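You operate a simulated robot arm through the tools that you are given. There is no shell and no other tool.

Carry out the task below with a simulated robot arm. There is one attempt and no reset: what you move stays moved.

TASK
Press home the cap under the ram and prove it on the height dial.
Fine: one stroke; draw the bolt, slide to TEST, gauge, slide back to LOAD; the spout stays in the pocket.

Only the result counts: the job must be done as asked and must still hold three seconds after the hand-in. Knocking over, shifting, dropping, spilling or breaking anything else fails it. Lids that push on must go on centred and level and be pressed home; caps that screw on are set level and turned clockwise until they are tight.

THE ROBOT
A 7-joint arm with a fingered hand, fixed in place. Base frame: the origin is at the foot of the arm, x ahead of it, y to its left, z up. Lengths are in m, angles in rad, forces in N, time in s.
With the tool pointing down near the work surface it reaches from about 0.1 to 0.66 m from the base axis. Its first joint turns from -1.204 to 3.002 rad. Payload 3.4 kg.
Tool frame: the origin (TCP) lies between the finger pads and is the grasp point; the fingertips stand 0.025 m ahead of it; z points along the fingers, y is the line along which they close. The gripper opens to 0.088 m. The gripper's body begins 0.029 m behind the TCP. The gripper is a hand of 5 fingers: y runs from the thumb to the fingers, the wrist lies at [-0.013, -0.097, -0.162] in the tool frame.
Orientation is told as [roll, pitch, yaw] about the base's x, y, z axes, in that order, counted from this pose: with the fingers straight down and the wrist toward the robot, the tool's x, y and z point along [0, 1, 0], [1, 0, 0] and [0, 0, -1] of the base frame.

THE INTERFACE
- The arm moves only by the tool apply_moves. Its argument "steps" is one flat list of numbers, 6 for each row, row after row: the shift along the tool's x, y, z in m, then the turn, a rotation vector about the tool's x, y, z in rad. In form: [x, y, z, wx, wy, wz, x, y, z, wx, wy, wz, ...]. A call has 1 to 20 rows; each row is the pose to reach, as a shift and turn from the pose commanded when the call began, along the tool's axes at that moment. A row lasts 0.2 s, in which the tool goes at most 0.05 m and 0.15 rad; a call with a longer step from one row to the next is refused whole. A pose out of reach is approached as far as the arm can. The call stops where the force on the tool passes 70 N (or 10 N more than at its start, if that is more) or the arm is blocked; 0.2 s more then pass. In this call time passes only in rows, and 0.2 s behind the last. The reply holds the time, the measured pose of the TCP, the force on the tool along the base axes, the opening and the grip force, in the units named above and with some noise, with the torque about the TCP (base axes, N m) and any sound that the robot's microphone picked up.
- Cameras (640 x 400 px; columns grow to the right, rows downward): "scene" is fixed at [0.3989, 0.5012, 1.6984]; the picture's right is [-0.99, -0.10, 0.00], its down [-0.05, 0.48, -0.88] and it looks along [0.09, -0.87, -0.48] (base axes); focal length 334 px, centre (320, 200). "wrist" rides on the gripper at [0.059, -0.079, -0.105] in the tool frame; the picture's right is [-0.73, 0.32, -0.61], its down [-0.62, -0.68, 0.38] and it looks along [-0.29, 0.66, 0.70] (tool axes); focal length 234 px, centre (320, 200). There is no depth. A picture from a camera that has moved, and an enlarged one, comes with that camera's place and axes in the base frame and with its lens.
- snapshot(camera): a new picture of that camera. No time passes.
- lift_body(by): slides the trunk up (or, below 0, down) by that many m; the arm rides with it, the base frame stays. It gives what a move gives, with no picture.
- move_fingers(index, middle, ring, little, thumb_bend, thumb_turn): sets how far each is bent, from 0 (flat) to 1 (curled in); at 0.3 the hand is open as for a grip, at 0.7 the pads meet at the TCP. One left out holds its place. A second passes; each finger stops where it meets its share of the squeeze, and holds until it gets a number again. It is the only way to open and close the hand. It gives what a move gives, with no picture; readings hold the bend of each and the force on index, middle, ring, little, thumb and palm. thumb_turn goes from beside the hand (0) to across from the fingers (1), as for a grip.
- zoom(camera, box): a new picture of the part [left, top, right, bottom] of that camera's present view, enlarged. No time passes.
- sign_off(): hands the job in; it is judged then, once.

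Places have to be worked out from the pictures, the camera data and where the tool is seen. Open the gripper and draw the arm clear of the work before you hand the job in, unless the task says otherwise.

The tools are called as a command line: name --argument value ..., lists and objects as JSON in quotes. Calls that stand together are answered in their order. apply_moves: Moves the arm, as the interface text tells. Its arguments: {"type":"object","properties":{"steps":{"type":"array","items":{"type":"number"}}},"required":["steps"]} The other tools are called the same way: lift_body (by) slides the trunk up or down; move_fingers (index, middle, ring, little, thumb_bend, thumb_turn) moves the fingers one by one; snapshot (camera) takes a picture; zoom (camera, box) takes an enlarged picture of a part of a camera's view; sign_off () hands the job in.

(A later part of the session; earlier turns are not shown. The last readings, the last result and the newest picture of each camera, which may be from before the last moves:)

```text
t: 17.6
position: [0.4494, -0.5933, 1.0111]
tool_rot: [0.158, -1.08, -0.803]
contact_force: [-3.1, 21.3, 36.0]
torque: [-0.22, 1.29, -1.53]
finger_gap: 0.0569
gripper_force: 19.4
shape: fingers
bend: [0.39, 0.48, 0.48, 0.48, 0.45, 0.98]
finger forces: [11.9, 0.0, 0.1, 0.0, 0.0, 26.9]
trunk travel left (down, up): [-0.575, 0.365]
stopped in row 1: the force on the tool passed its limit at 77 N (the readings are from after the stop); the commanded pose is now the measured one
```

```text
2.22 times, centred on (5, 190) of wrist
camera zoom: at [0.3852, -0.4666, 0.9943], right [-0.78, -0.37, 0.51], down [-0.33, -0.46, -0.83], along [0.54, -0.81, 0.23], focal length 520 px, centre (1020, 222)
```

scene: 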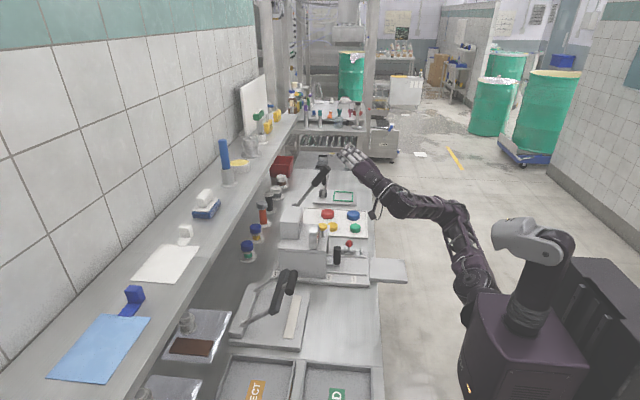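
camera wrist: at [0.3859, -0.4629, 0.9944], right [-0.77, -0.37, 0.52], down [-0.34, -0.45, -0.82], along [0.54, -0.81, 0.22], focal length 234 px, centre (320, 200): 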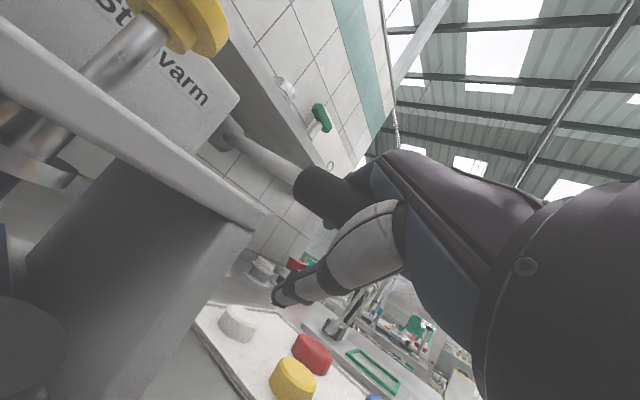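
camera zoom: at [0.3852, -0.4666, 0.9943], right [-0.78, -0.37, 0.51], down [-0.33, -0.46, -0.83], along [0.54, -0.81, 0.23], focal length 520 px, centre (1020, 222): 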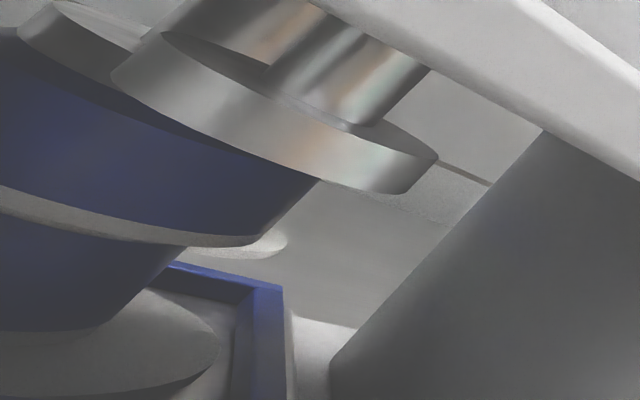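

The readings show about 21 N wasted sideways. I relieve that by easing +y slightly while adding downward push, keeping under the limit.

apply_moves --steps '[0.0029, -0.0049, -0.0001, 0, 0, 0, 0.005, -0.0082, 0.0, 0, 0, 0]'

zoom --camera "scene" --box '[295, 195, 355, 232]'

zoom --camera "wrist" --box '[0, 100, 10, 280]'

```text
t: 18.4
position: [0.4491, -0.5938, 1.0112]
tool_rot: [0.182, -1.1, -0.834]
contact_force: [-6.0, 9.0, 30.9]
torque: [0.07, 1.03, -0.6]
finger_gap: 0.0553
gripper_force: 16.1
shape: fingers
bend: [0.41, 0.48, 0.48, 0.48, 0.45, 0.98]
finger forces: [8.6, 0.0, 0.0, 0.0, 0.0, 24.6]
trunk travel left (down, up): [-0.575, 0.365]
stopped in row 2: the force on the tool passed its limit at 70 N (the readings are from after the stop); the commanded pose is now the measured one
```

```text
10.67 times, centred on (325, 214) of scene
camera zoom: at [0.3989, 0.5012, 1.6984], right [-0.99, -0.1, 0.0], down [-0.05, 0.48, -0.88], along [0.09, -0.87, -0.48], focal length 3568 px, centre (267, 56)
```

zoom: 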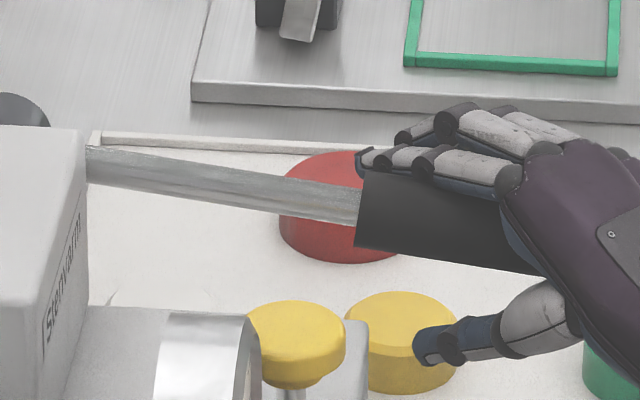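

```text
2.22 times, centred on (5, 190) of wrist
camera zoom: at [0.3868, -0.4669, 0.9929], right [-0.79, -0.35, 0.5], down [-0.32, -0.46, -0.83], along [0.52, -0.81, 0.25], focal length 520 px, centre (1020, 222)
```

zoom: 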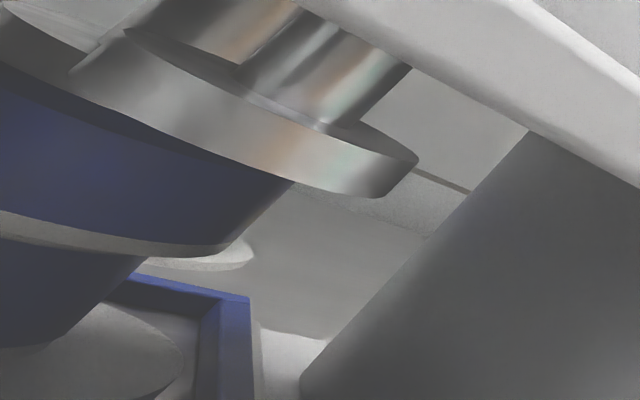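

The lever sits at exactly the same angle at 31 N and at the 70–77 N peaks, so it is on a hard stop with the ram foot down on the cap: the stroke is complete. I now ease upward and see whether the lever returns by itself.

apply_moves --steps '[0.0001, 0.0086, -0.0052, 0, 0, 0, 0.0003, 0.0172, -0.0103, 0, 0, 0, 0.0004, 0.0258, -0.0155, 0, 0, 0, 0.0006, 0.0343, -0.0207, 0, 0, 0]'

zoom --camera "scene" --box '[260, 160, 400, 270]'

snapshot --camera "wrist"

```text
t: 19.4
position: [0.451, -0.5995, 1.0415]
tool_rot: [0.172, -1.079, -0.824]
contact_force: [-4.8, 5.2, 2.7]
torque: [-0.09, 0.05, -0.22]
finger_gap: 0.0498
gripper_force: 2.5
shape: fingers
bend: [0.48, 0.48, 0.48, 0.48, 0.45, 0.98]
finger forces: [0.0, 0.0, 0.1, 0.0, 0.1, 5.3]
trunk travel left (down, up): [-0.575, 0.365]
```

```text
3.64 times, centred on (330, 215) of scene
camera zoom: at [0.3989, 0.5012, 1.6984], right [-0.99, -0.1, 0.0], down [-0.05, 0.48, -0.88], along [0.09, -0.87, -0.48], focal length 1216 px, centre (284, 146)
```

zoom: 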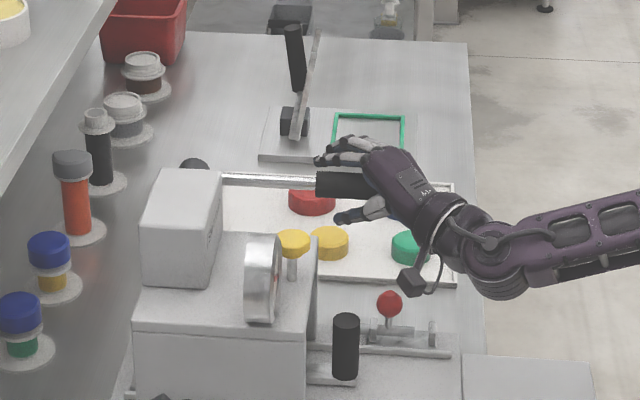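

```text
taken
camera wrist: at [0.3878, -0.4718, 1.0251], right [-0.78, -0.36, 0.51], down [-0.33, -0.45, -0.83], along [0.53, -0.82, 0.23], focal length 234 px, centre (320, 200)
```

wrist: 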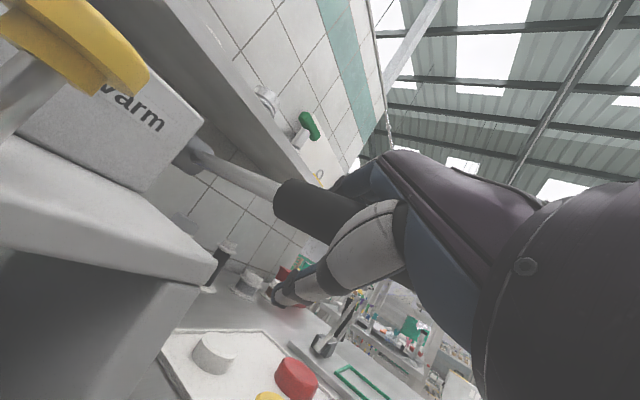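

The lever follows the palm upward under a light spring of about 5 N. I let it rise under control, moving the hand back up the arc with a partial roll.

apply_moves --steps '[0.0005, 0.0121, -0.007, 0.034, -0.015, -0.023, 0.0015, 0.0241, -0.013, 0.068, -0.029, -0.046, 0.0034, 0.0366, -0.018, 0.102, -0.044, -0.07, 0.0059, 0.0491, -0.0222, 0.136, -0.058, -0.093, 0.0091, 0.0619, -0.0254, 0.17, -0.073, -0.116]'

zoom --camera "scene" --box '[260, 160, 400, 270]'

snapshot --camera "wrist"

```text
t: 20.6
position: [0.4608, -0.601, 1.1067]
tool_rot: [-0.093, -0.912, -0.596]
contact_force: [2.9, 4.2, 0.8]
torque: [-0.03, 0.16, -0.23]
finger_gap: 0.0498
gripper_force: 1.9
shape: fingers
bend: [0.48, 0.48, 0.48, 0.48, 0.45, 0.97]
finger forces: [0.0, 0.1, 0.0, 0.0, 1.8, 2.4]
trunk travel left (down, up): [-0.575, 0.365]
```

```text
3.64 times, centred on (330, 215) of scene
camera zoom: at [0.3989, 0.5012, 1.6984], right [-0.99, -0.1, 0.0], down [-0.05, 0.48, -0.88], along [0.09, -0.87, -0.48], focal length 1216 px, centre (284, 146)
```

zoom: 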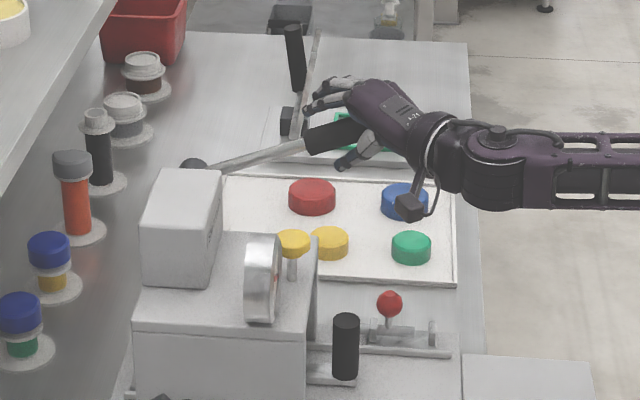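

```text
taken
camera wrist: at [0.3946, -0.4734, 1.1054], right [-0.65, -0.37, 0.67], down [-0.5, -0.45, -0.74], along [0.57, -0.81, 0.11], focal length 234 px, centre (320, 200)
```

wrist: 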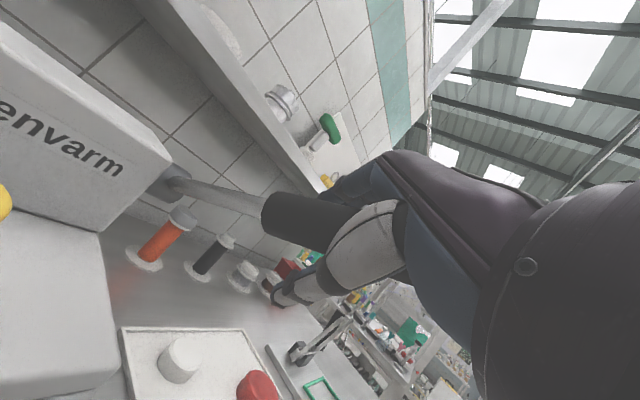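

The lever is at about 20° and rising with the hand. I continue up the arc to bring it back to its rest position.

apply_moves --steps '[-0.0036, 0.0098, -0.0119, 0.034, -0.015, -0.022, -0.0009, 0.0228, -0.0163, 0.067, -0.03, -0.044, 0.0027, 0.0359, -0.0196, 0.101, -0.045, -0.066, 0.0068, 0.049, -0.0218, 0.134, -0.059, -0.088, 0.0117, 0.062, -0.023, 0.168, -0.074, -0.11, 0.0171, 0.0748, -0.0232, 0.201, -0.089, -0.132, 0.0231, 0.0874, -0.0223, 0.235, -0.104, -0.154]'

zoom --camera "scene" --box '[260, 140, 400, 250]'

snapshot --camera "wrist"

```text
t: 22.2
position: [0.506, -0.6025, 1.1882]
tool_rot: [-0.302, -0.65, -0.448]
contact_force: [1.7, 0.4, 0.8]
torque: [0.03, 0.06, -0.02]
finger_gap: 0.0498
gripper_force: 0.9
shape: fingers
bend: [0.48, 0.48, 0.48, 0.48, 0.45, 0.97]
finger forces: [0.0, 0.0, 0.0, 0.0, 0.0, 1.0]
trunk travel left (down, up): [-0.575, 0.365]
```

```text
3.64 times, centred on (330, 195) of scene
camera zoom: at [0.3989, 0.5012, 1.6984], right [-0.99, -0.1, 0.0], down [-0.05, 0.48, -0.88], along [0.09, -0.87, -0.48], focal length 1216 px, centre (284, 218)
```

zoom: 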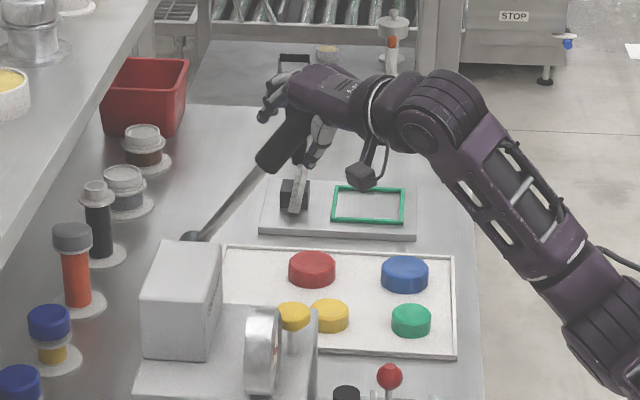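

```text
taken
camera wrist: at [0.4424, -0.475, 1.2067], right [-0.42, -0.36, 0.83], down [-0.7, -0.45, -0.56], along [0.58, -0.81, -0.06], focal length 234 px, centre (320, 200)
```

wrist: 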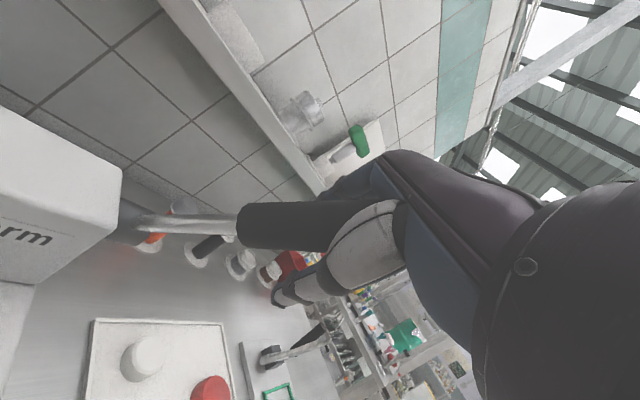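

The lever is back near its rest angle with just 1 N on the palm. I open the hand before backing away.

move_fingers --index 0.2 --middle 0.2 --ring 0.2 --little 0.2 --thumb_bend 0.1

zoom --camera "scene" --box '[260, 140, 400, 250]'

snapshot --camera "wrist"

```text
t: 23.2
position: [0.5051, -0.6004, 1.189]
tool_rot: [-0.302, -0.65, -0.45]
contact_force: [0.9, -0.7, 1.1]
torque: [0.0, 0.07, -0.03]
finger_gap: 0.1094
gripper_force: 0.7
shape: fingers
bend: [0.2, 0.2, 0.2, 0.2, 0.1, 0.97]
finger forces: [0.0, 0.0, 0.0, 0.0, 0.0, 1.1]
trunk travel left (down, up): [-0.575, 0.365]
```

```text
3.64 times, centred on (330, 195) of scene
camera zoom: at [0.3989, 0.5012, 1.6984], right [-0.99, -0.1, 0.0], down [-0.05, 0.48, -0.88], along [0.09, -0.87, -0.48], focal length 1216 px, centre (284, 218)
```

zoom: 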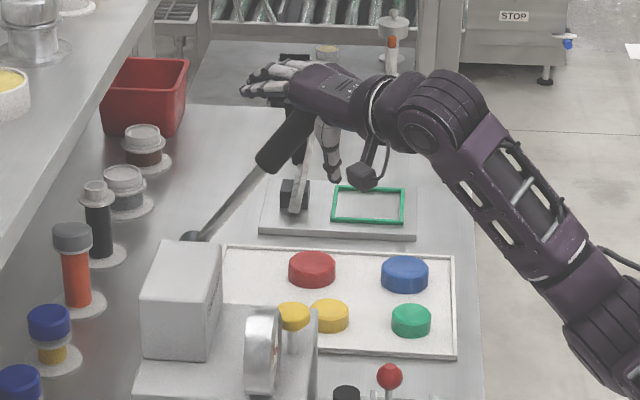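

```text
taken
camera wrist: at [0.4417, -0.4752, 1.2067], right [-0.43, -0.36, 0.83], down [-0.7, -0.45, -0.56], along [0.58, -0.81, -0.06], focal length 234 px, centre (320, 200)
```

wrist: 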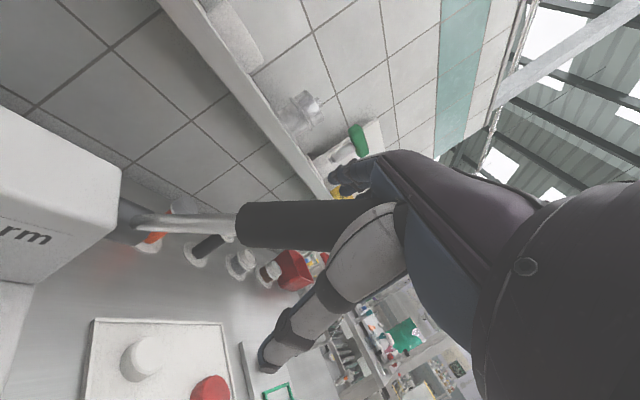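

The hand is open; only the palm touches the lever end lightly. I back straight out along the fingers (up and toward the robot) so they slide off the grip.

apply_moves --steps '[0, 0, -0.02, 0, 0, 0, 0, 0, -0.045, 0, 0, 0, 0, 0, -0.075, 0, 0, 0, 0, 0, -0.105, 0, 0, 0, 0, 0, -0.14, 0, 0, 0]'

snapshot --camera "scene"

snapshot --camera "wrist"

```text
t: 24.4
position: [0.4496, -0.5282, 1.2943]
tool_rot: [-0.299, -0.653, -0.451]
contact_force: [0.0, -0.2, 0.1]
torque: [-0.01, -0.02, 0.02]
finger_gap: 0.1095
gripper_force: 0.0
shape: fingers
bend: [0.2, 0.2, 0.2, 0.2, 0.1, 0.97]
finger forces: [0.0, 0.0, 0.0, 0.0, 0.0, 0.0]
trunk travel left (down, up): [-0.575, 0.365]
```

```text
taken
```

scene: 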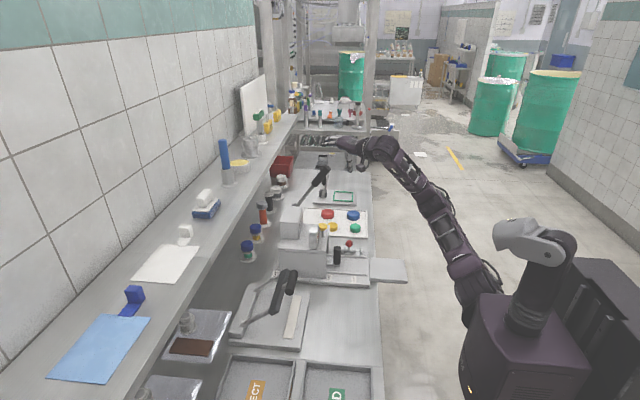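

```text
taken
camera wrist: at [0.3863, -0.4015, 1.3128], right [-0.43, -0.37, 0.83], down [-0.7, -0.45, -0.56], along [0.58, -0.81, -0.06], focal length 234 px, centre (320, 200)
```

wrist: 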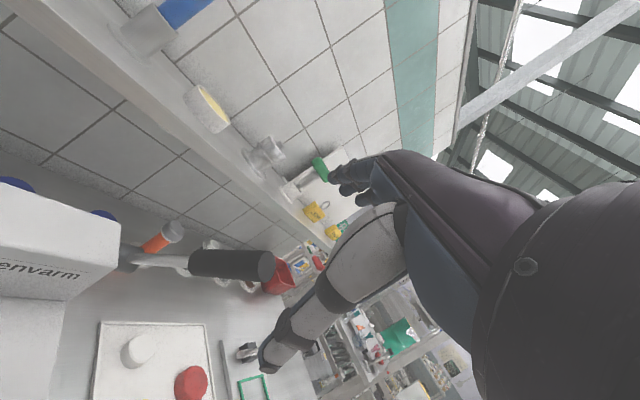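

The hand is clear of the lever. I zoom in to check that the lever is fully back up and the ram raised.

zoom --camera "scene" --box '[260, 150, 420, 250]'

zoom --camera "scene" --box '[310, 225, 390, 275]'

```text
4.00 times, centred on (340, 200) of scene
camera zoom: at [0.3989, 0.5012, 1.6984], right [-0.99, -0.1, 0.0], down [-0.05, 0.48, -0.88], along [0.09, -0.87, -0.48], focal length 1338 px, centre (240, 200)
```

zoom: 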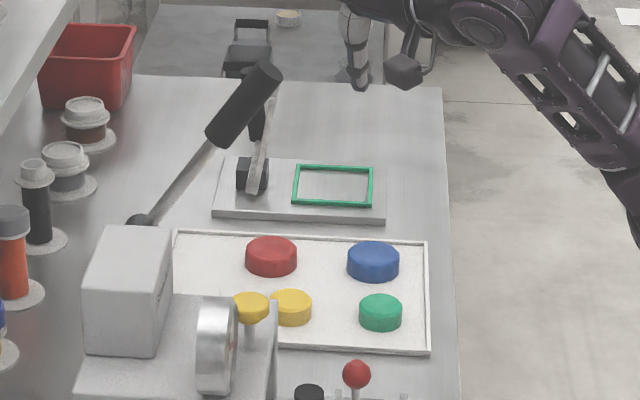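

```text
8.00 times, centred on (350, 250) of scene
camera zoom: at [0.3989, 0.5012, 1.6984], right [-0.99, -0.1, 0.0], down [-0.05, 0.48, -0.88], along [0.09, -0.87, -0.48], focal length 2676 px, centre (80, -200)
```

zoom: 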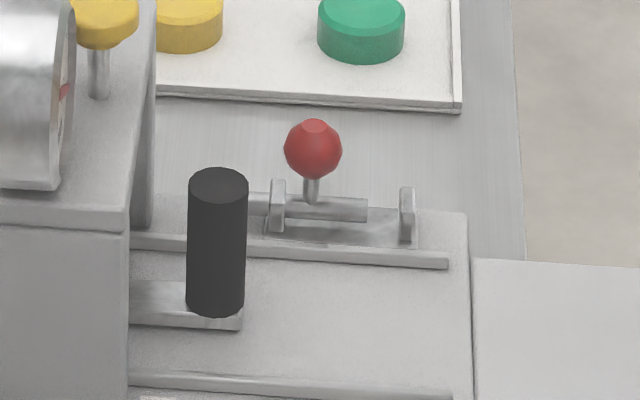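

The lever is back exactly at its starting place. Next is the bolt: the red knob is at about (0.395, -0.548, 0.934). I back off, turn the fingers downward with the wrist yawed toward the robot, and stop above the knob.

apply_moves --steps '[-0.006, -0.0172, -0.0066, 0.111, 0.039, 0.009, -0.012, -0.0344, -0.0132, 0.223, 0.079, 0.019, -0.018, -0.0516, -0.0198, 0.334, 0.118, 0.028, -0.024, -0.0687, -0.0264, 0.445, 0.157, 0.038, -0.03, -0.0859, -0.033, 0.557, 0.197, 0.047, -0.036, -0.1031, -0.0396, 0.668, 0.236, 0.0566, -0.0305, -0.1133, -0.01, 0.668, 0.236, 0.0566, -0.025, -0.1236, 0.0197, 0.668, 0.236, 0.0566, -0.0195, -0.1338, 0.0493, 0.668, 0.236, 0.0566, -0.014, -0.144, 0.0789, 0.668, 0.236, 0.0566]'

snapshot --camera "scene"

snapshot --camera "wrist"

```text
t: 26.6
position: [0.4307, -0.5599, 1.1491]
tool_rot: [0.001, -0.001, -0.613]
contact_force: [-1.4, -1.0, 3.9]
torque: [-0.09, -0.19, -0.08]
finger_gap: 0.1118
gripper_force: 1.4
shape: fingers
bend: [0.19, 0.2, 0.2, 0.2, 0.1, 0.97]
finger forces: [2.7, 0.1, 0.0, 0.0, 0.0, 0.0]
out of reach, approached as far as the arm can: row 2, 3, 4, 5, 6, 7, 8, 9, 10
trunk travel left (down, up): [-0.575, 0.365]
```

```text
taken
```

scene: 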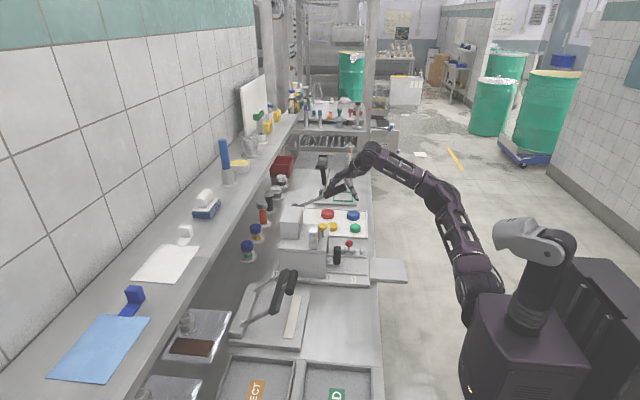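

```text
taken
camera wrist: at [0.4009, -0.4672, 1.2532], right [-0.15, -0.78, 0.61], down [-0.92, -0.12, -0.38], along [0.37, -0.62, -0.7], focal length 234 px, centre (320, 200)
```

wrist: 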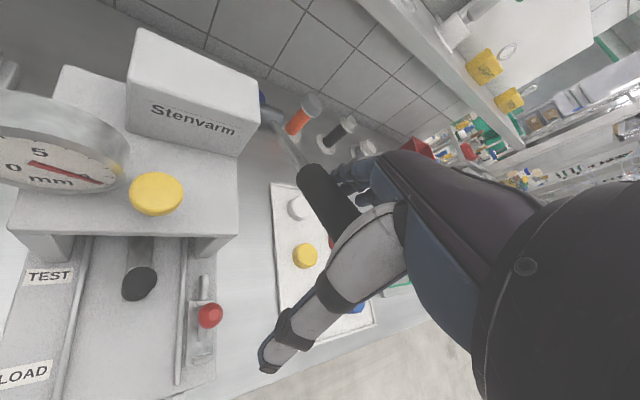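

The arm could not follow the path and the index finger is touching the lever (2.7 N), possibly holding it partly lowered. I look closely before moving away.

zoom --camera "scene" --box '[260, 140, 420, 250]'

zoom --camera "wrist" --box '[180, 60, 420, 280]'

```text
3.64 times, centred on (340, 195) of scene
camera zoom: at [0.3989, 0.5012, 1.6984], right [-0.99, -0.1, 0.0], down [-0.05, 0.48, -0.88], along [0.09, -0.87, -0.48], focal length 1216 px, centre (247, 218)
```

zoom: 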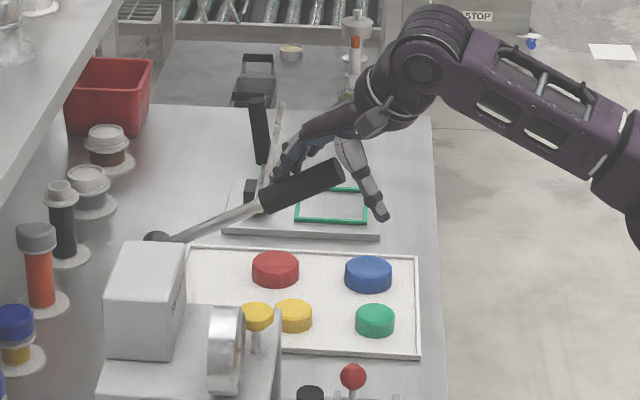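

```text
1.82 times, centred on (300, 170) of wrist
camera zoom: at [0.4009, -0.4672, 1.2532], right [-0.15, -0.78, 0.61], down [-0.92, -0.12, -0.38], along [0.37, -0.62, -0.7], focal length 426 px, centre (356, 254)
```

zoom: 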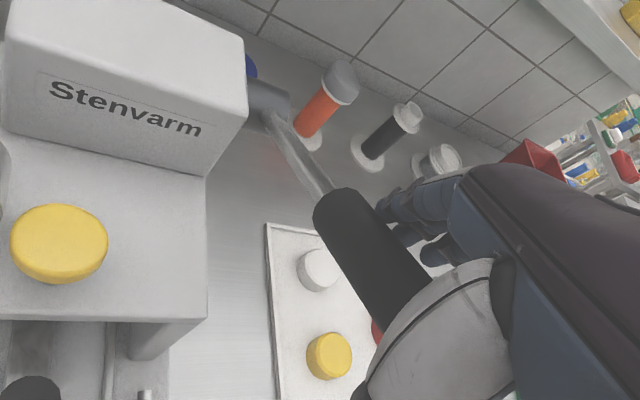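

The lever is held at about 30° by the index (about 3 N), well above where the ram reached the cap (near 0°). I lift straight up so the lever slides back out to its rest.

apply_moves --steps '[0, 0, -0.02, 0, 0, 0, 0, 0, -0.04, 0, 0, 0, 0, 0, -0.06, 0, 0, 0, 0, 0, -0.08, 0, 0, 0, 0, 0, -0.1, 0, 0, 0, 0, 0, -0.12, 0, 0, 0, 0, 0, -0.14, 0, 0, 0]'

zoom --camera "scene" --box '[260, 120, 440, 250]'

snapshot --camera "wrist"

```text
t: 28.2
position: [0.454, -0.5614, 1.2324]
tool_rot: [0.001, -0.006, -0.612]
contact_force: [1.4, -2.4, -0.5]
torque: [-0.02, 0.03, -0.04]
finger_gap: 0.1113
gripper_force: 0.3
shape: fingers
bend: [0.19, 0.2, 0.2, 0.2, 0.1, 0.97]
finger forces: [1.7, 0.1, 0.0, 0.0, 0.0, 0.1]
out of reach, approached as far as the arm can: row 2, 3, 4, 5, 6, 7
trunk travel left (down, up): [-0.575, 0.365]
```

```text
3.08 times, centred on (350, 185) of scene
camera zoom: at [0.3989, 0.5012, 1.6984], right [-0.99, -0.1, 0.0], down [-0.05, 0.48, -0.88], along [0.09, -0.87, -0.48], focal length 1029 px, centre (228, 246)
```

zoom: 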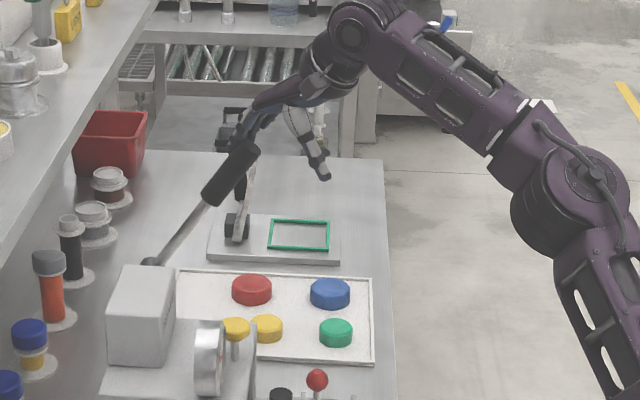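

```text
taken
camera wrist: at [0.4237, -0.4685, 1.3365], right [-0.16, -0.78, 0.61], down [-0.91, -0.12, -0.39], along [0.38, -0.62, -0.69], focal length 234 px, centre (320, 200)
```

wrist: 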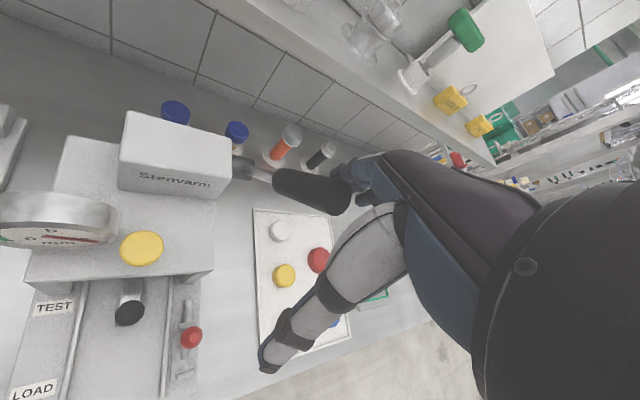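

The lever is almost back at rest, but the arm is near a joint limit and the index still brushes it with 1.7 N. I raise the whole arm with the trunk to get cleanly clear of the lever.

lift_body --by 0.15

zoom --camera "scene" --box '[260, 120, 440, 250]'

snapshot --camera "wrist"

```text
t: 29.9
position: [0.455, -0.5608, 1.3825]
tool_rot: [0.0, -0.006, -0.611]
contact_force: [0.3, 0.3, -0.9]
torque: [0.02, 0.02, -0.03]
finger_gap: 0.1094
gripper_force: 0.1
shape: fingers
bend: [0.2, 0.2, 0.2, 0.2, 0.1, 0.97]
finger forces: [0.1, 0.1, 0.0, 0.0, 0.0, 0.0]
trunk travel left (down, up): [-0.725, 0.215]
```

```text
3.08 times, centred on (350, 185) of scene
camera zoom: at [0.3989, 0.5012, 1.6984], right [-0.99, -0.1, 0.0], down [-0.05, 0.48, -0.88], along [0.09, -0.87, -0.48], focal length 1029 px, centre (228, 246)
```

zoom: 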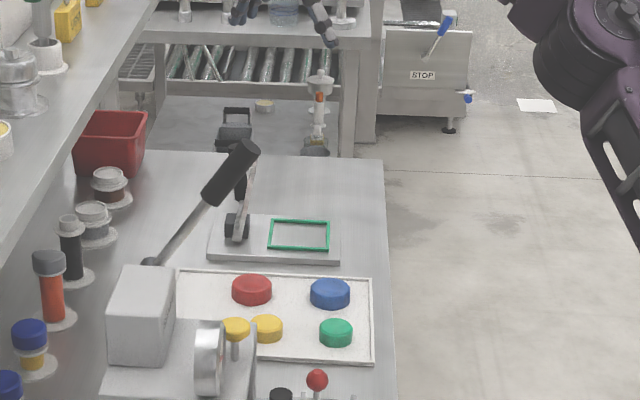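

```text
taken
camera wrist: at [0.4234, -0.4678, 1.4867], right [-0.16, -0.78, 0.61], down [-0.91, -0.12, -0.39], along [0.38, -0.62, -0.69], focal length 234 px, centre (320, 200)
```

wrist: 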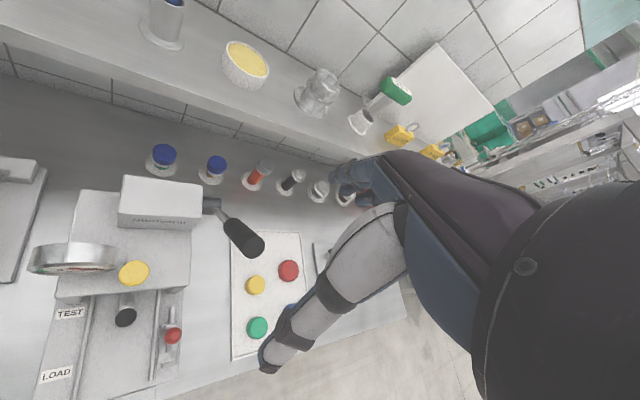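

The hand is clear and the lever is at rest again. I pull the hand back toward the robot at this height, unwinding the yaw, to recover a comfortable arm posture.

apply_moves --steps '[0.0053, -0.0274, 0, 0, 0, -0.076, 0.0105, -0.0548, 0, 0, 0, -0.153, 0.0158, -0.0821, 0, 0, 0, -0.229, 0.021, -0.1095, 0, 0, 0, -0.306, 0.0263, -0.1369, 0, 0, 0, -0.382, 0.0315, -0.1643, 0, 0, 0, -0.458, 0.0368, -0.1916, 0, 0, 0, -0.535, 0.042, -0.219, 0, 0, 0, -0.611]'

snapshot --camera "scene"

```text
t: 31.7
position: [0.4412, -0.3789, 1.3546]
tool_rot: [-0.002, -0.005, 0.0]
contact_force: [0.0, -0.4, -0.3]
torque: [-0.01, -0.02, -0.02]
finger_gap: 0.1096
gripper_force: 0.0
shape: fingers
bend: [0.2, 0.2, 0.2, 0.2, 0.1, 0.98]
finger forces: [0.1, 0.0, 0.0, 0.0, 0.0, 0.1]
out of reach, approached as far as the arm can: row 1, 2, 3, 4, 5, 6, 7, 8
trunk travel left (down, up): [-0.725, 0.215]
```

```text
taken
```

scene: 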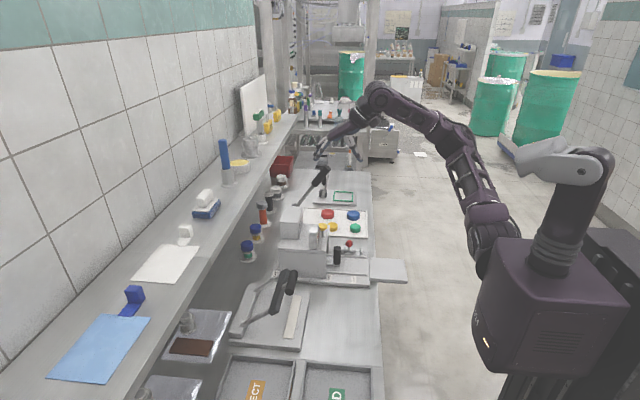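

The arm is still stuck extended (x will not come below 0.44), so it is in an awkward branch. In open air I try raising while pulling back to see which direction is free.

apply_moves --steps '[0, -0.02, -0.03, 0, 0, 0, 0, -0.04, -0.06, 0, 0, 0, 0, -0.06, -0.09, 0, 0, 0, 0, -0.08, -0.12, 0, 0, 0]'

zoom --camera "scene" --box '[280, 40, 640, 400]'

```text
t: 32.7
position: [0.4535, -0.3767, 1.4202]
tool_rot: [-0.003, -0.006, -0.001]
contact_force: [0.3, -0.9, 0.2]
torque: [0.0, 0.02, -0.03]
finger_gap: 0.1096
gripper_force: 0.1
shape: fingers
bend: [0.2, 0.2, 0.2, 0.2, 0.1, 0.98]
finger forces: [0.0, 0.1, 0.1, 0.0, 0.1, 0.0]
out of reach, approached as far as the arm can: row 1, 2, 3, 4
trunk travel left (down, up): [-0.725, 0.215]
```

```text
1.11 times, centred on (460, 220) of scene
camera zoom: at [0.3989, 0.5012, 1.6984], right [-0.99, -0.1, 0.0], down [-0.05, 0.48, -0.88], along [0.09, -0.87, -0.48], focal length 372 px, centre (164, 178)
```

zoom: 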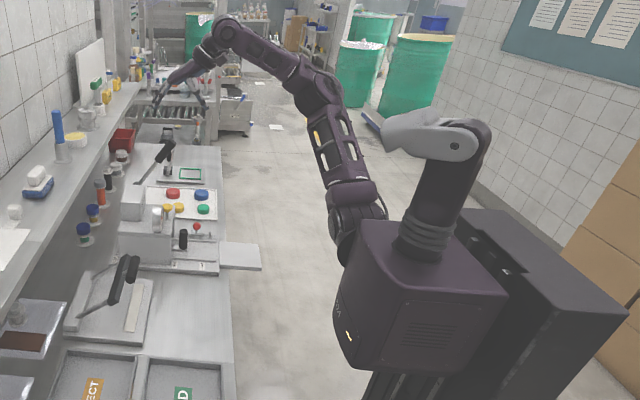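

The upper arm now leans forward, whereas early on it leaned back. I retrace my earlier known-good path: back to the side-on orientation at (0.40, -0.43), with the same height relative to the trunk, in free air.

apply_moves --steps '[-0.0044, -0.0044, -0.0025, -0.0845, -0.1008, 0.0228, -0.0088, -0.0088, -0.005, -0.169, -0.2015, 0.0457, -0.0133, -0.0133, -0.0075, -0.2535, -0.3023, 0.0685, -0.0177, -0.0177, -0.01, -0.338, -0.403, 0.0913, -0.0221, -0.0221, -0.0125, -0.4225, -0.5038, 0.1142, -0.0265, -0.0265, -0.015, -0.507, -0.6045, 0.137, -0.0309, -0.0309, -0.0175, -0.5915, -0.7053, 0.1598, -0.0353, -0.0353, -0.02, -0.676, -0.806, 0.1827, -0.0398, -0.0398, -0.0225, -0.7605, -0.9068, 0.2055, -0.0442, -0.0442, -0.025, -0.845, -1.0075, 0.2283, -0.0486, -0.0486, -0.0275, -0.9295, -1.1083, 0.2512, -0.053, -0.053, -0.03, -1.014, -1.209, 0.274]'

snapshot --camera "scene"

```text
t: 35.3
position: [0.4014, -0.4301, 1.4492]
tool_rot: [-1.583, -0.877, 0.533]
contact_force: [-0.2, 0.1, 0.2]
torque: [-0.04, 0.0, 0.02]
finger_gap: 0.1094
gripper_force: 0.1
shape: fingers
bend: [0.2, 0.2, 0.2, 0.2, 0.1, 0.98]
finger forces: [0.1, 0.1, 0.0, 0.0, 0.0, 0.0]
out of reach, approached as far as the arm can: row 1, 2, 3, 4, 5, 6, 7
trunk travel left (down, up): [-0.725, 0.215]
```

```text
taken
```

scene: 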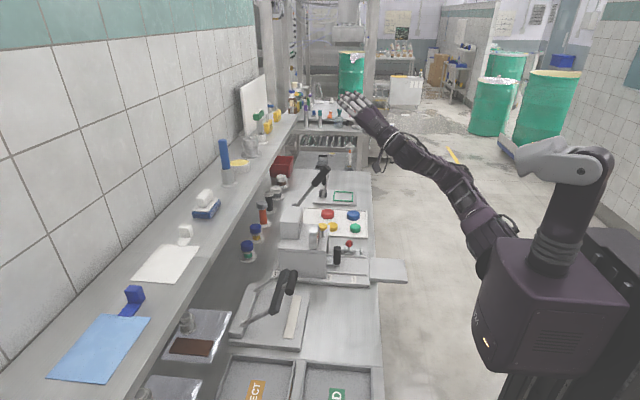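

That pose is reached. Now I reverse the original first move from here, back to fingers-down in front of the fixture.

apply_moves --steps '[-0.0053, -0.0215, -0.0016, 0.0845, 0.1008, -0.0228, -0.0105, -0.043, -0.0031, 0.169, 0.2015, -0.0457, -0.0158, -0.0645, -0.0047, 0.2535, 0.3023, -0.0685, -0.0211, -0.086, -0.0062, 0.338, 0.403, -0.0913, -0.0263, -0.1075, -0.0078, 0.4225, 0.5038, -0.1142, -0.0316, -0.129, -0.0094, 0.507, 0.6045, -0.137, -0.0369, -0.1506, -0.0109, 0.5915, 0.7053, -0.1598, -0.0421, -0.1721, -0.0125, 0.676, 0.806, -0.1827, -0.0474, -0.1936, -0.014, 0.7605, 0.9068, -0.2055, -0.0527, -0.2151, -0.0156, 0.845, 1.0075, -0.2283, -0.0579, -0.2366, -0.0171, 0.9295, 1.1083, -0.2512, -0.0632, -0.2581, -0.0187, 1.014, 1.209, -0.274]'

snapshot --camera "scene"

snapshot --camera "wrist"

```text
t: 37.9
position: [0.2084, -0.5198, 1.291]
tool_rot: [-0.002, -0.005, -0.001]
contact_force: [-0.6, -0.8, 0.1]
torque: [0.02, 0.03, 0.01]
finger_gap: 0.1094
gripper_force: 0.2
shape: fingers
bend: [0.2, 0.2, 0.2, 0.2, 0.1, 0.98]
finger forces: [0.0, 0.0, 0.0, 0.0, 0.0, 0.0]
trunk travel left (down, up): [-0.725, 0.215]
```

```text
taken
```

scene: 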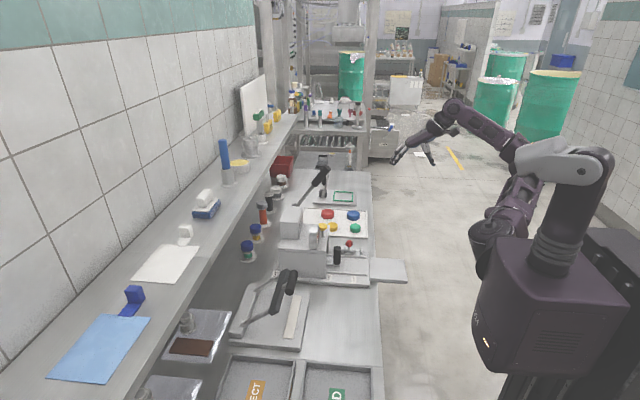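

```text
taken
camera wrist: at [0.1287, -0.4619, 1.3958], right [0.32, -0.72, 0.61], down [-0.68, -0.62, -0.39], along [0.66, -0.29, -0.69], focal length 234 px, centre (320, 200)
```

wrist: 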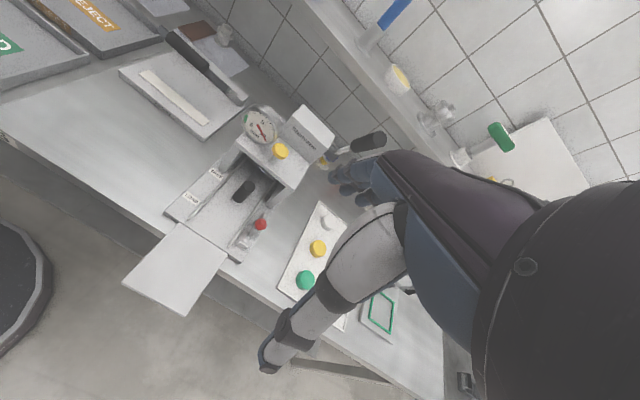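

I'm back in the comfortable arm posture with fingers down, and the lever is at rest. I lower the trunk to working height and preshape the hand for the bolt knob.

lift_body --by -0.25

move_fingers --index 0.42 --middle 0.42 --ring 0.42 --little 0.42 --thumb_bend 0.42 --thumb_turn 1

snapshot --camera "wrist"

snapshot --camera "scene"

```text
t: 40.5
position: [0.2069, -0.5208, 1.0417]
tool_rot: [-0.002, -0.006, -0.001]
contact_force: [0.4, 0.3, -0.1]
torque: [0.05, -0.05, 0.0]
finger_gap: 0.1093
gripper_force: 0.0
shape: fingers
bend: [0.2, 0.2, 0.2, 0.2, 0.1, 0.98]
finger forces: [0.0, 0.0, 0.0, 0.0, 0.0, 0.1]
trunk travel left (down, up): [-0.475, 0.465]
```

```text
t: 41.5
position: [0.2072, -0.52, 1.0417]
tool_rot: [-0.004, -0.005, -0.001]
contact_force: [-0.7, -0.3, -0.8]
torque: [0.0, 0.0, 0.0]
finger_gap: 0.0596
gripper_force: 0.0
shape: fingers
bend: [0.42, 0.42, 0.42, 0.42, 0.42, 0.99]
finger forces: [0.0, 0.0, 0.0, 0.0, 0.0, 0.1]
trunk travel left (down, up): [-0.475, 0.465]
```

```text
taken
camera wrist: at [0.129, -0.4618, 1.1456], right [0.32, -0.72, 0.61], down [-0.68, -0.62, -0.38], along [0.66, -0.29, -0.69], focal length 234 px, centre (320, 200)
```

wrist: 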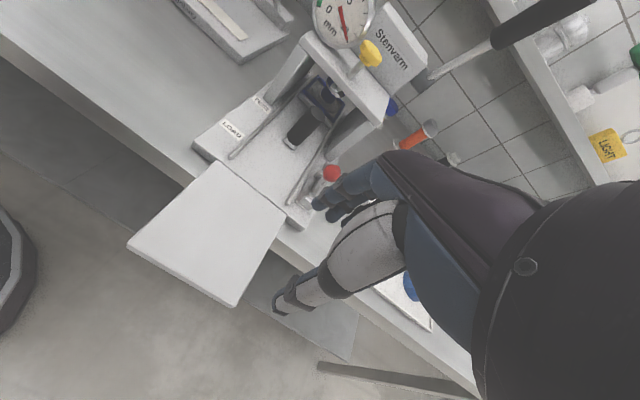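

```text
taken
```

scene: 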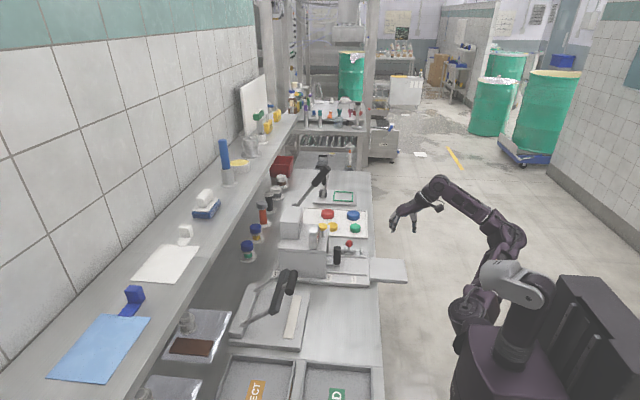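

I zoom in on the bolt and pocket from this closer view.

zoom --camera "wrist" --box '[270, 60, 400, 220]'

zoom --camera "wrist" --box '[290, 0, 420, 100]'

```text
2.50 times, centred on (335, 140) of wrist
camera zoom: at [0.129, -0.4618, 1.1456], right [0.32, -0.72, 0.61], down [-0.68, -0.62, -0.38], along [0.66, -0.29, -0.69], focal length 585 px, centre (282, 350)
```

zoom: 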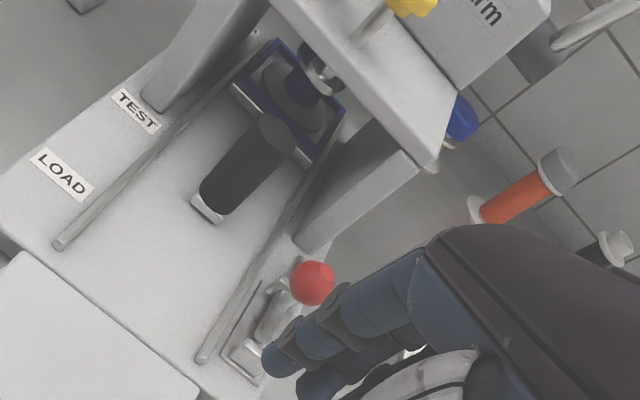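

```text
4.00 times, centred on (355, 50) of wrist
camera zoom: at [0.129, -0.4618, 1.1456], right [0.32, -0.72, 0.61], down [-0.68, -0.62, -0.38], along [0.66, -0.29, -0.69], focal length 937 px, centre (180, 800)
```

zoom: 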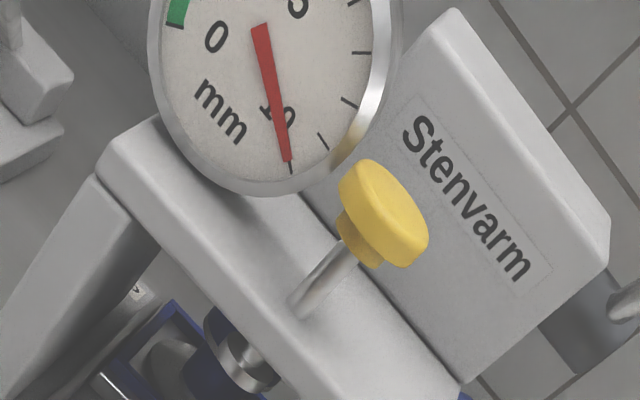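

The knob is confirmed at about (0.395, -0.55, 0.931). I move above it with a slight yaw so the wrist stays toward the robot.

apply_moves --steps '[-0.0043, 0.0269, 0, 0, 0, 0.05, -0.0086, 0.0537, 0, 0, 0, 0.1, -0.0129, 0.0806, 0, 0, 0, 0.15, -0.0171, 0.1074, 0, 0, 0, 0.2, -0.0214, 0.1343, 0, 0, 0, 0.25, -0.0257, 0.1611, 0, 0, 0, 0.3, -0.03, 0.188, 0, 0, 0, 0.35]'

snapshot --camera "wrist"

zoom --camera "scene" --box '[260, 140, 440, 280]'

```text
t: 43.1
position: [0.3958, -0.5502, 1.0419]
tool_rot: [-0.003, -0.007, -0.351]
contact_force: [-0.5, -0.3, -0.8]
torque: [0.0, 0.03, 0.0]
finger_gap: 0.0594
gripper_force: 0.1
shape: fingers
bend: [0.42, 0.42, 0.42, 0.42, 0.42, 0.99]
finger forces: [0.0, 0.0, 0.0, 0.0, 0.0, 0.1]
trunk travel left (down, up): [-0.475, 0.465]
```

```text
taken
camera wrist: at [0.3426, -0.4679, 1.1472], right [0.05, -0.79, 0.61], down [-0.85, -0.35, -0.39], along [0.52, -0.5, -0.69], focal length 234 px, centre (320, 200)
```

wrist: 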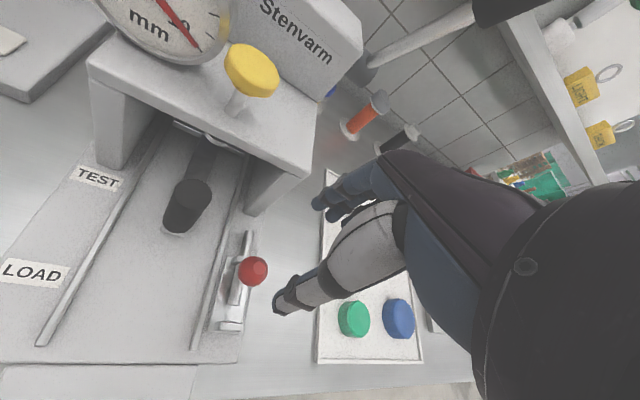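

```text
2.86 times, centred on (350, 210) of scene
camera zoom: at [0.3989, 0.5012, 1.6984], right [-0.99, -0.1, 0.0], down [-0.05, 0.48, -0.88], along [0.09, -0.87, -0.48], focal length 956 px, centre (234, 171)
```

zoom: 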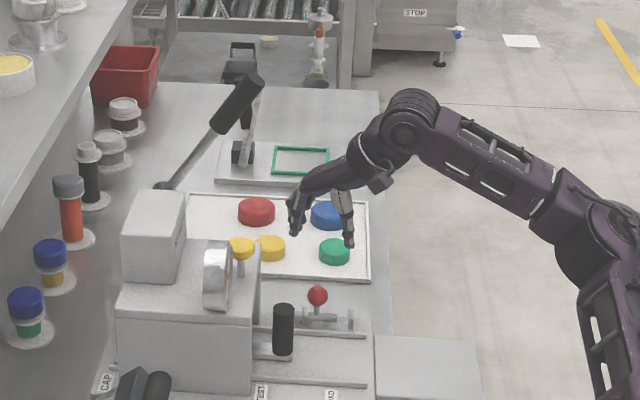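

The wrist view puts the knob right below the TCP at (0.398, -0.551). I descend with the fingers straddling it.

apply_moves --steps '[0, 0.002, 0.02, 0, 0, 0, 0, 0.002, 0.04, 0, 0, 0, 0, 0.002, 0.06, 0, 0, 0, 0, 0.002, 0.08, 0, 0, 0]'

snapshot --camera "wrist"

zoom --camera "scene" --box '[300, 190, 400, 270]'

```text
t: 44.1
position: [0.3977, -0.5517, 0.9618]
tool_rot: [-0.003, -0.006, -0.35]
contact_force: [0.3, -0.3, -0.1]
torque: [0.0, -0.01, 0.02]
finger_gap: 0.0593
gripper_force: 0.0
shape: fingers
bend: [0.42, 0.42, 0.42, 0.42, 0.42, 0.99]
finger forces: [0.0, 0.1, 0.0, 0.0, 0.1, 0.1]
trunk travel left (down, up): [-0.475, 0.465]
```

```text
taken
camera wrist: at [0.3443, -0.4692, 1.0673], right [0.05, -0.79, 0.61], down [-0.85, -0.35, -0.39], along [0.52, -0.5, -0.69], focal length 234 px, centre (320, 200)
```

wrist: 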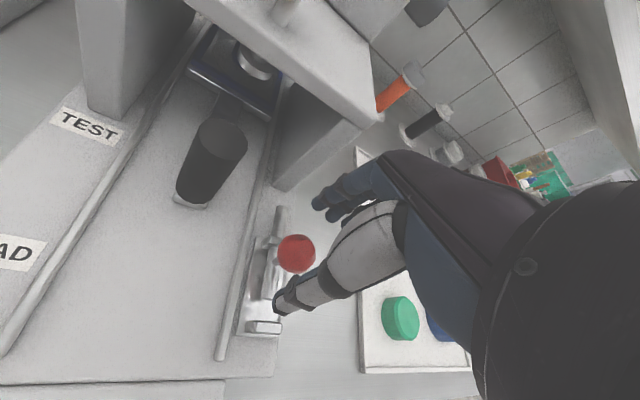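

```text
5.00 times, centred on (350, 230) of scene
camera zoom: at [0.3989, 0.5012, 1.6984], right [-0.99, -0.1, 0.0], down [-0.05, 0.48, -0.88], along [0.09, -0.87, -0.48], focal length 1673 px, centre (170, 50)
```

zoom: 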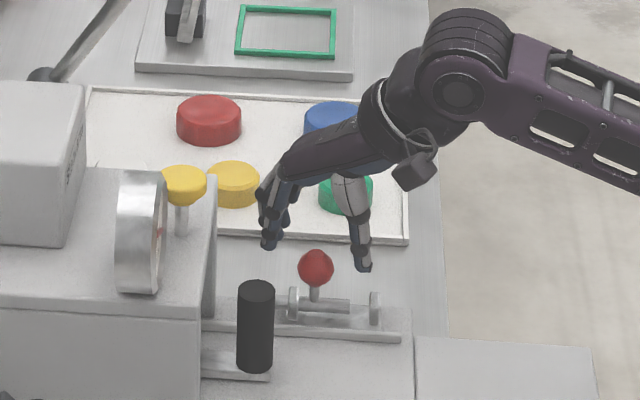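

The knob is centred between fingers and thumb. I descend another 15 mm and then close on it.

apply_moves --steps '[0, 0, 0.008, 0, 0, 0, 0, 0, 0.015, 0, 0, 0]'

move_fingers --index 0.56 --middle 0.56 --ring 0.56 --little 0.56 --thumb_bend 0.56

snapshot --camera "wrist"

zoom --camera "scene" --box '[300, 190, 400, 270]'

```text
t: 44.7
position: [0.3984, -0.551, 0.9484]
tool_rot: [-0.002, -0.007, -0.35]
contact_force: [0.3, 0.2, 0.4]
torque: [0.0, 0.0, 0.0]
finger_gap: 0.0595
gripper_force: 0.2
shape: fingers
bend: [0.42, 0.42, 0.42, 0.42, 0.42, 0.99]
finger forces: [0.1, 0.1, 0.0, 0.1, 0.0, 0.0]
trunk travel left (down, up): [-0.475, 0.465]
```

```text
t: 45.7
position: [0.3972, -0.552, 0.9478]
tool_rot: [-0.001, -0.008, -0.352]
contact_force: [-0.7, -0.2, -0.6]
torque: [0.01, 0.02, -0.02]
finger_gap: 0.0288
gripper_force: 0.0
shape: fingers
bend: [0.56, 0.56, 0.56, 0.56, 0.56, 1.0]
finger forces: [0.1, 0.1, 0.0, 0.0, 0.0, 0.0]
trunk travel left (down, up): [-0.475, 0.465]
```

```text
taken
camera wrist: at [0.3442, -0.4693, 1.0519], right [0.05, -0.79, 0.61], down [-0.85, -0.35, -0.39], along [0.52, -0.5, -0.69], focal length 234 px, centre (320, 200)
```

wrist: 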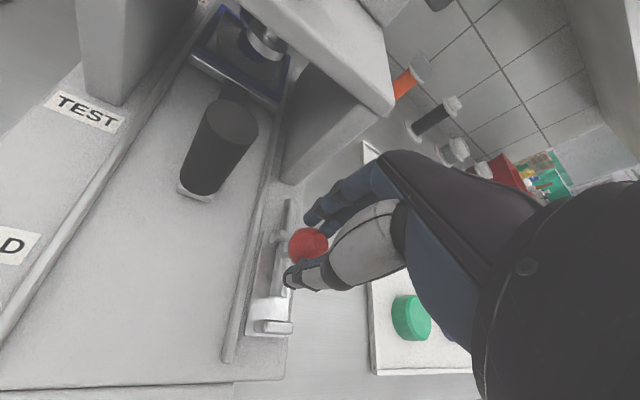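

```text
5.00 times, centred on (350, 230) of scene
camera zoom: at [0.3989, 0.5012, 1.6984], right [-0.99, -0.1, 0.0], down [-0.05, 0.48, -0.88], along [0.09, -0.87, -0.48], focal length 1673 px, centre (170, 50)
```

zoom: 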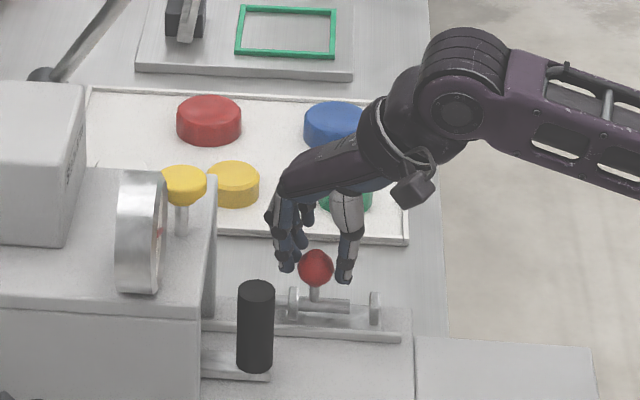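

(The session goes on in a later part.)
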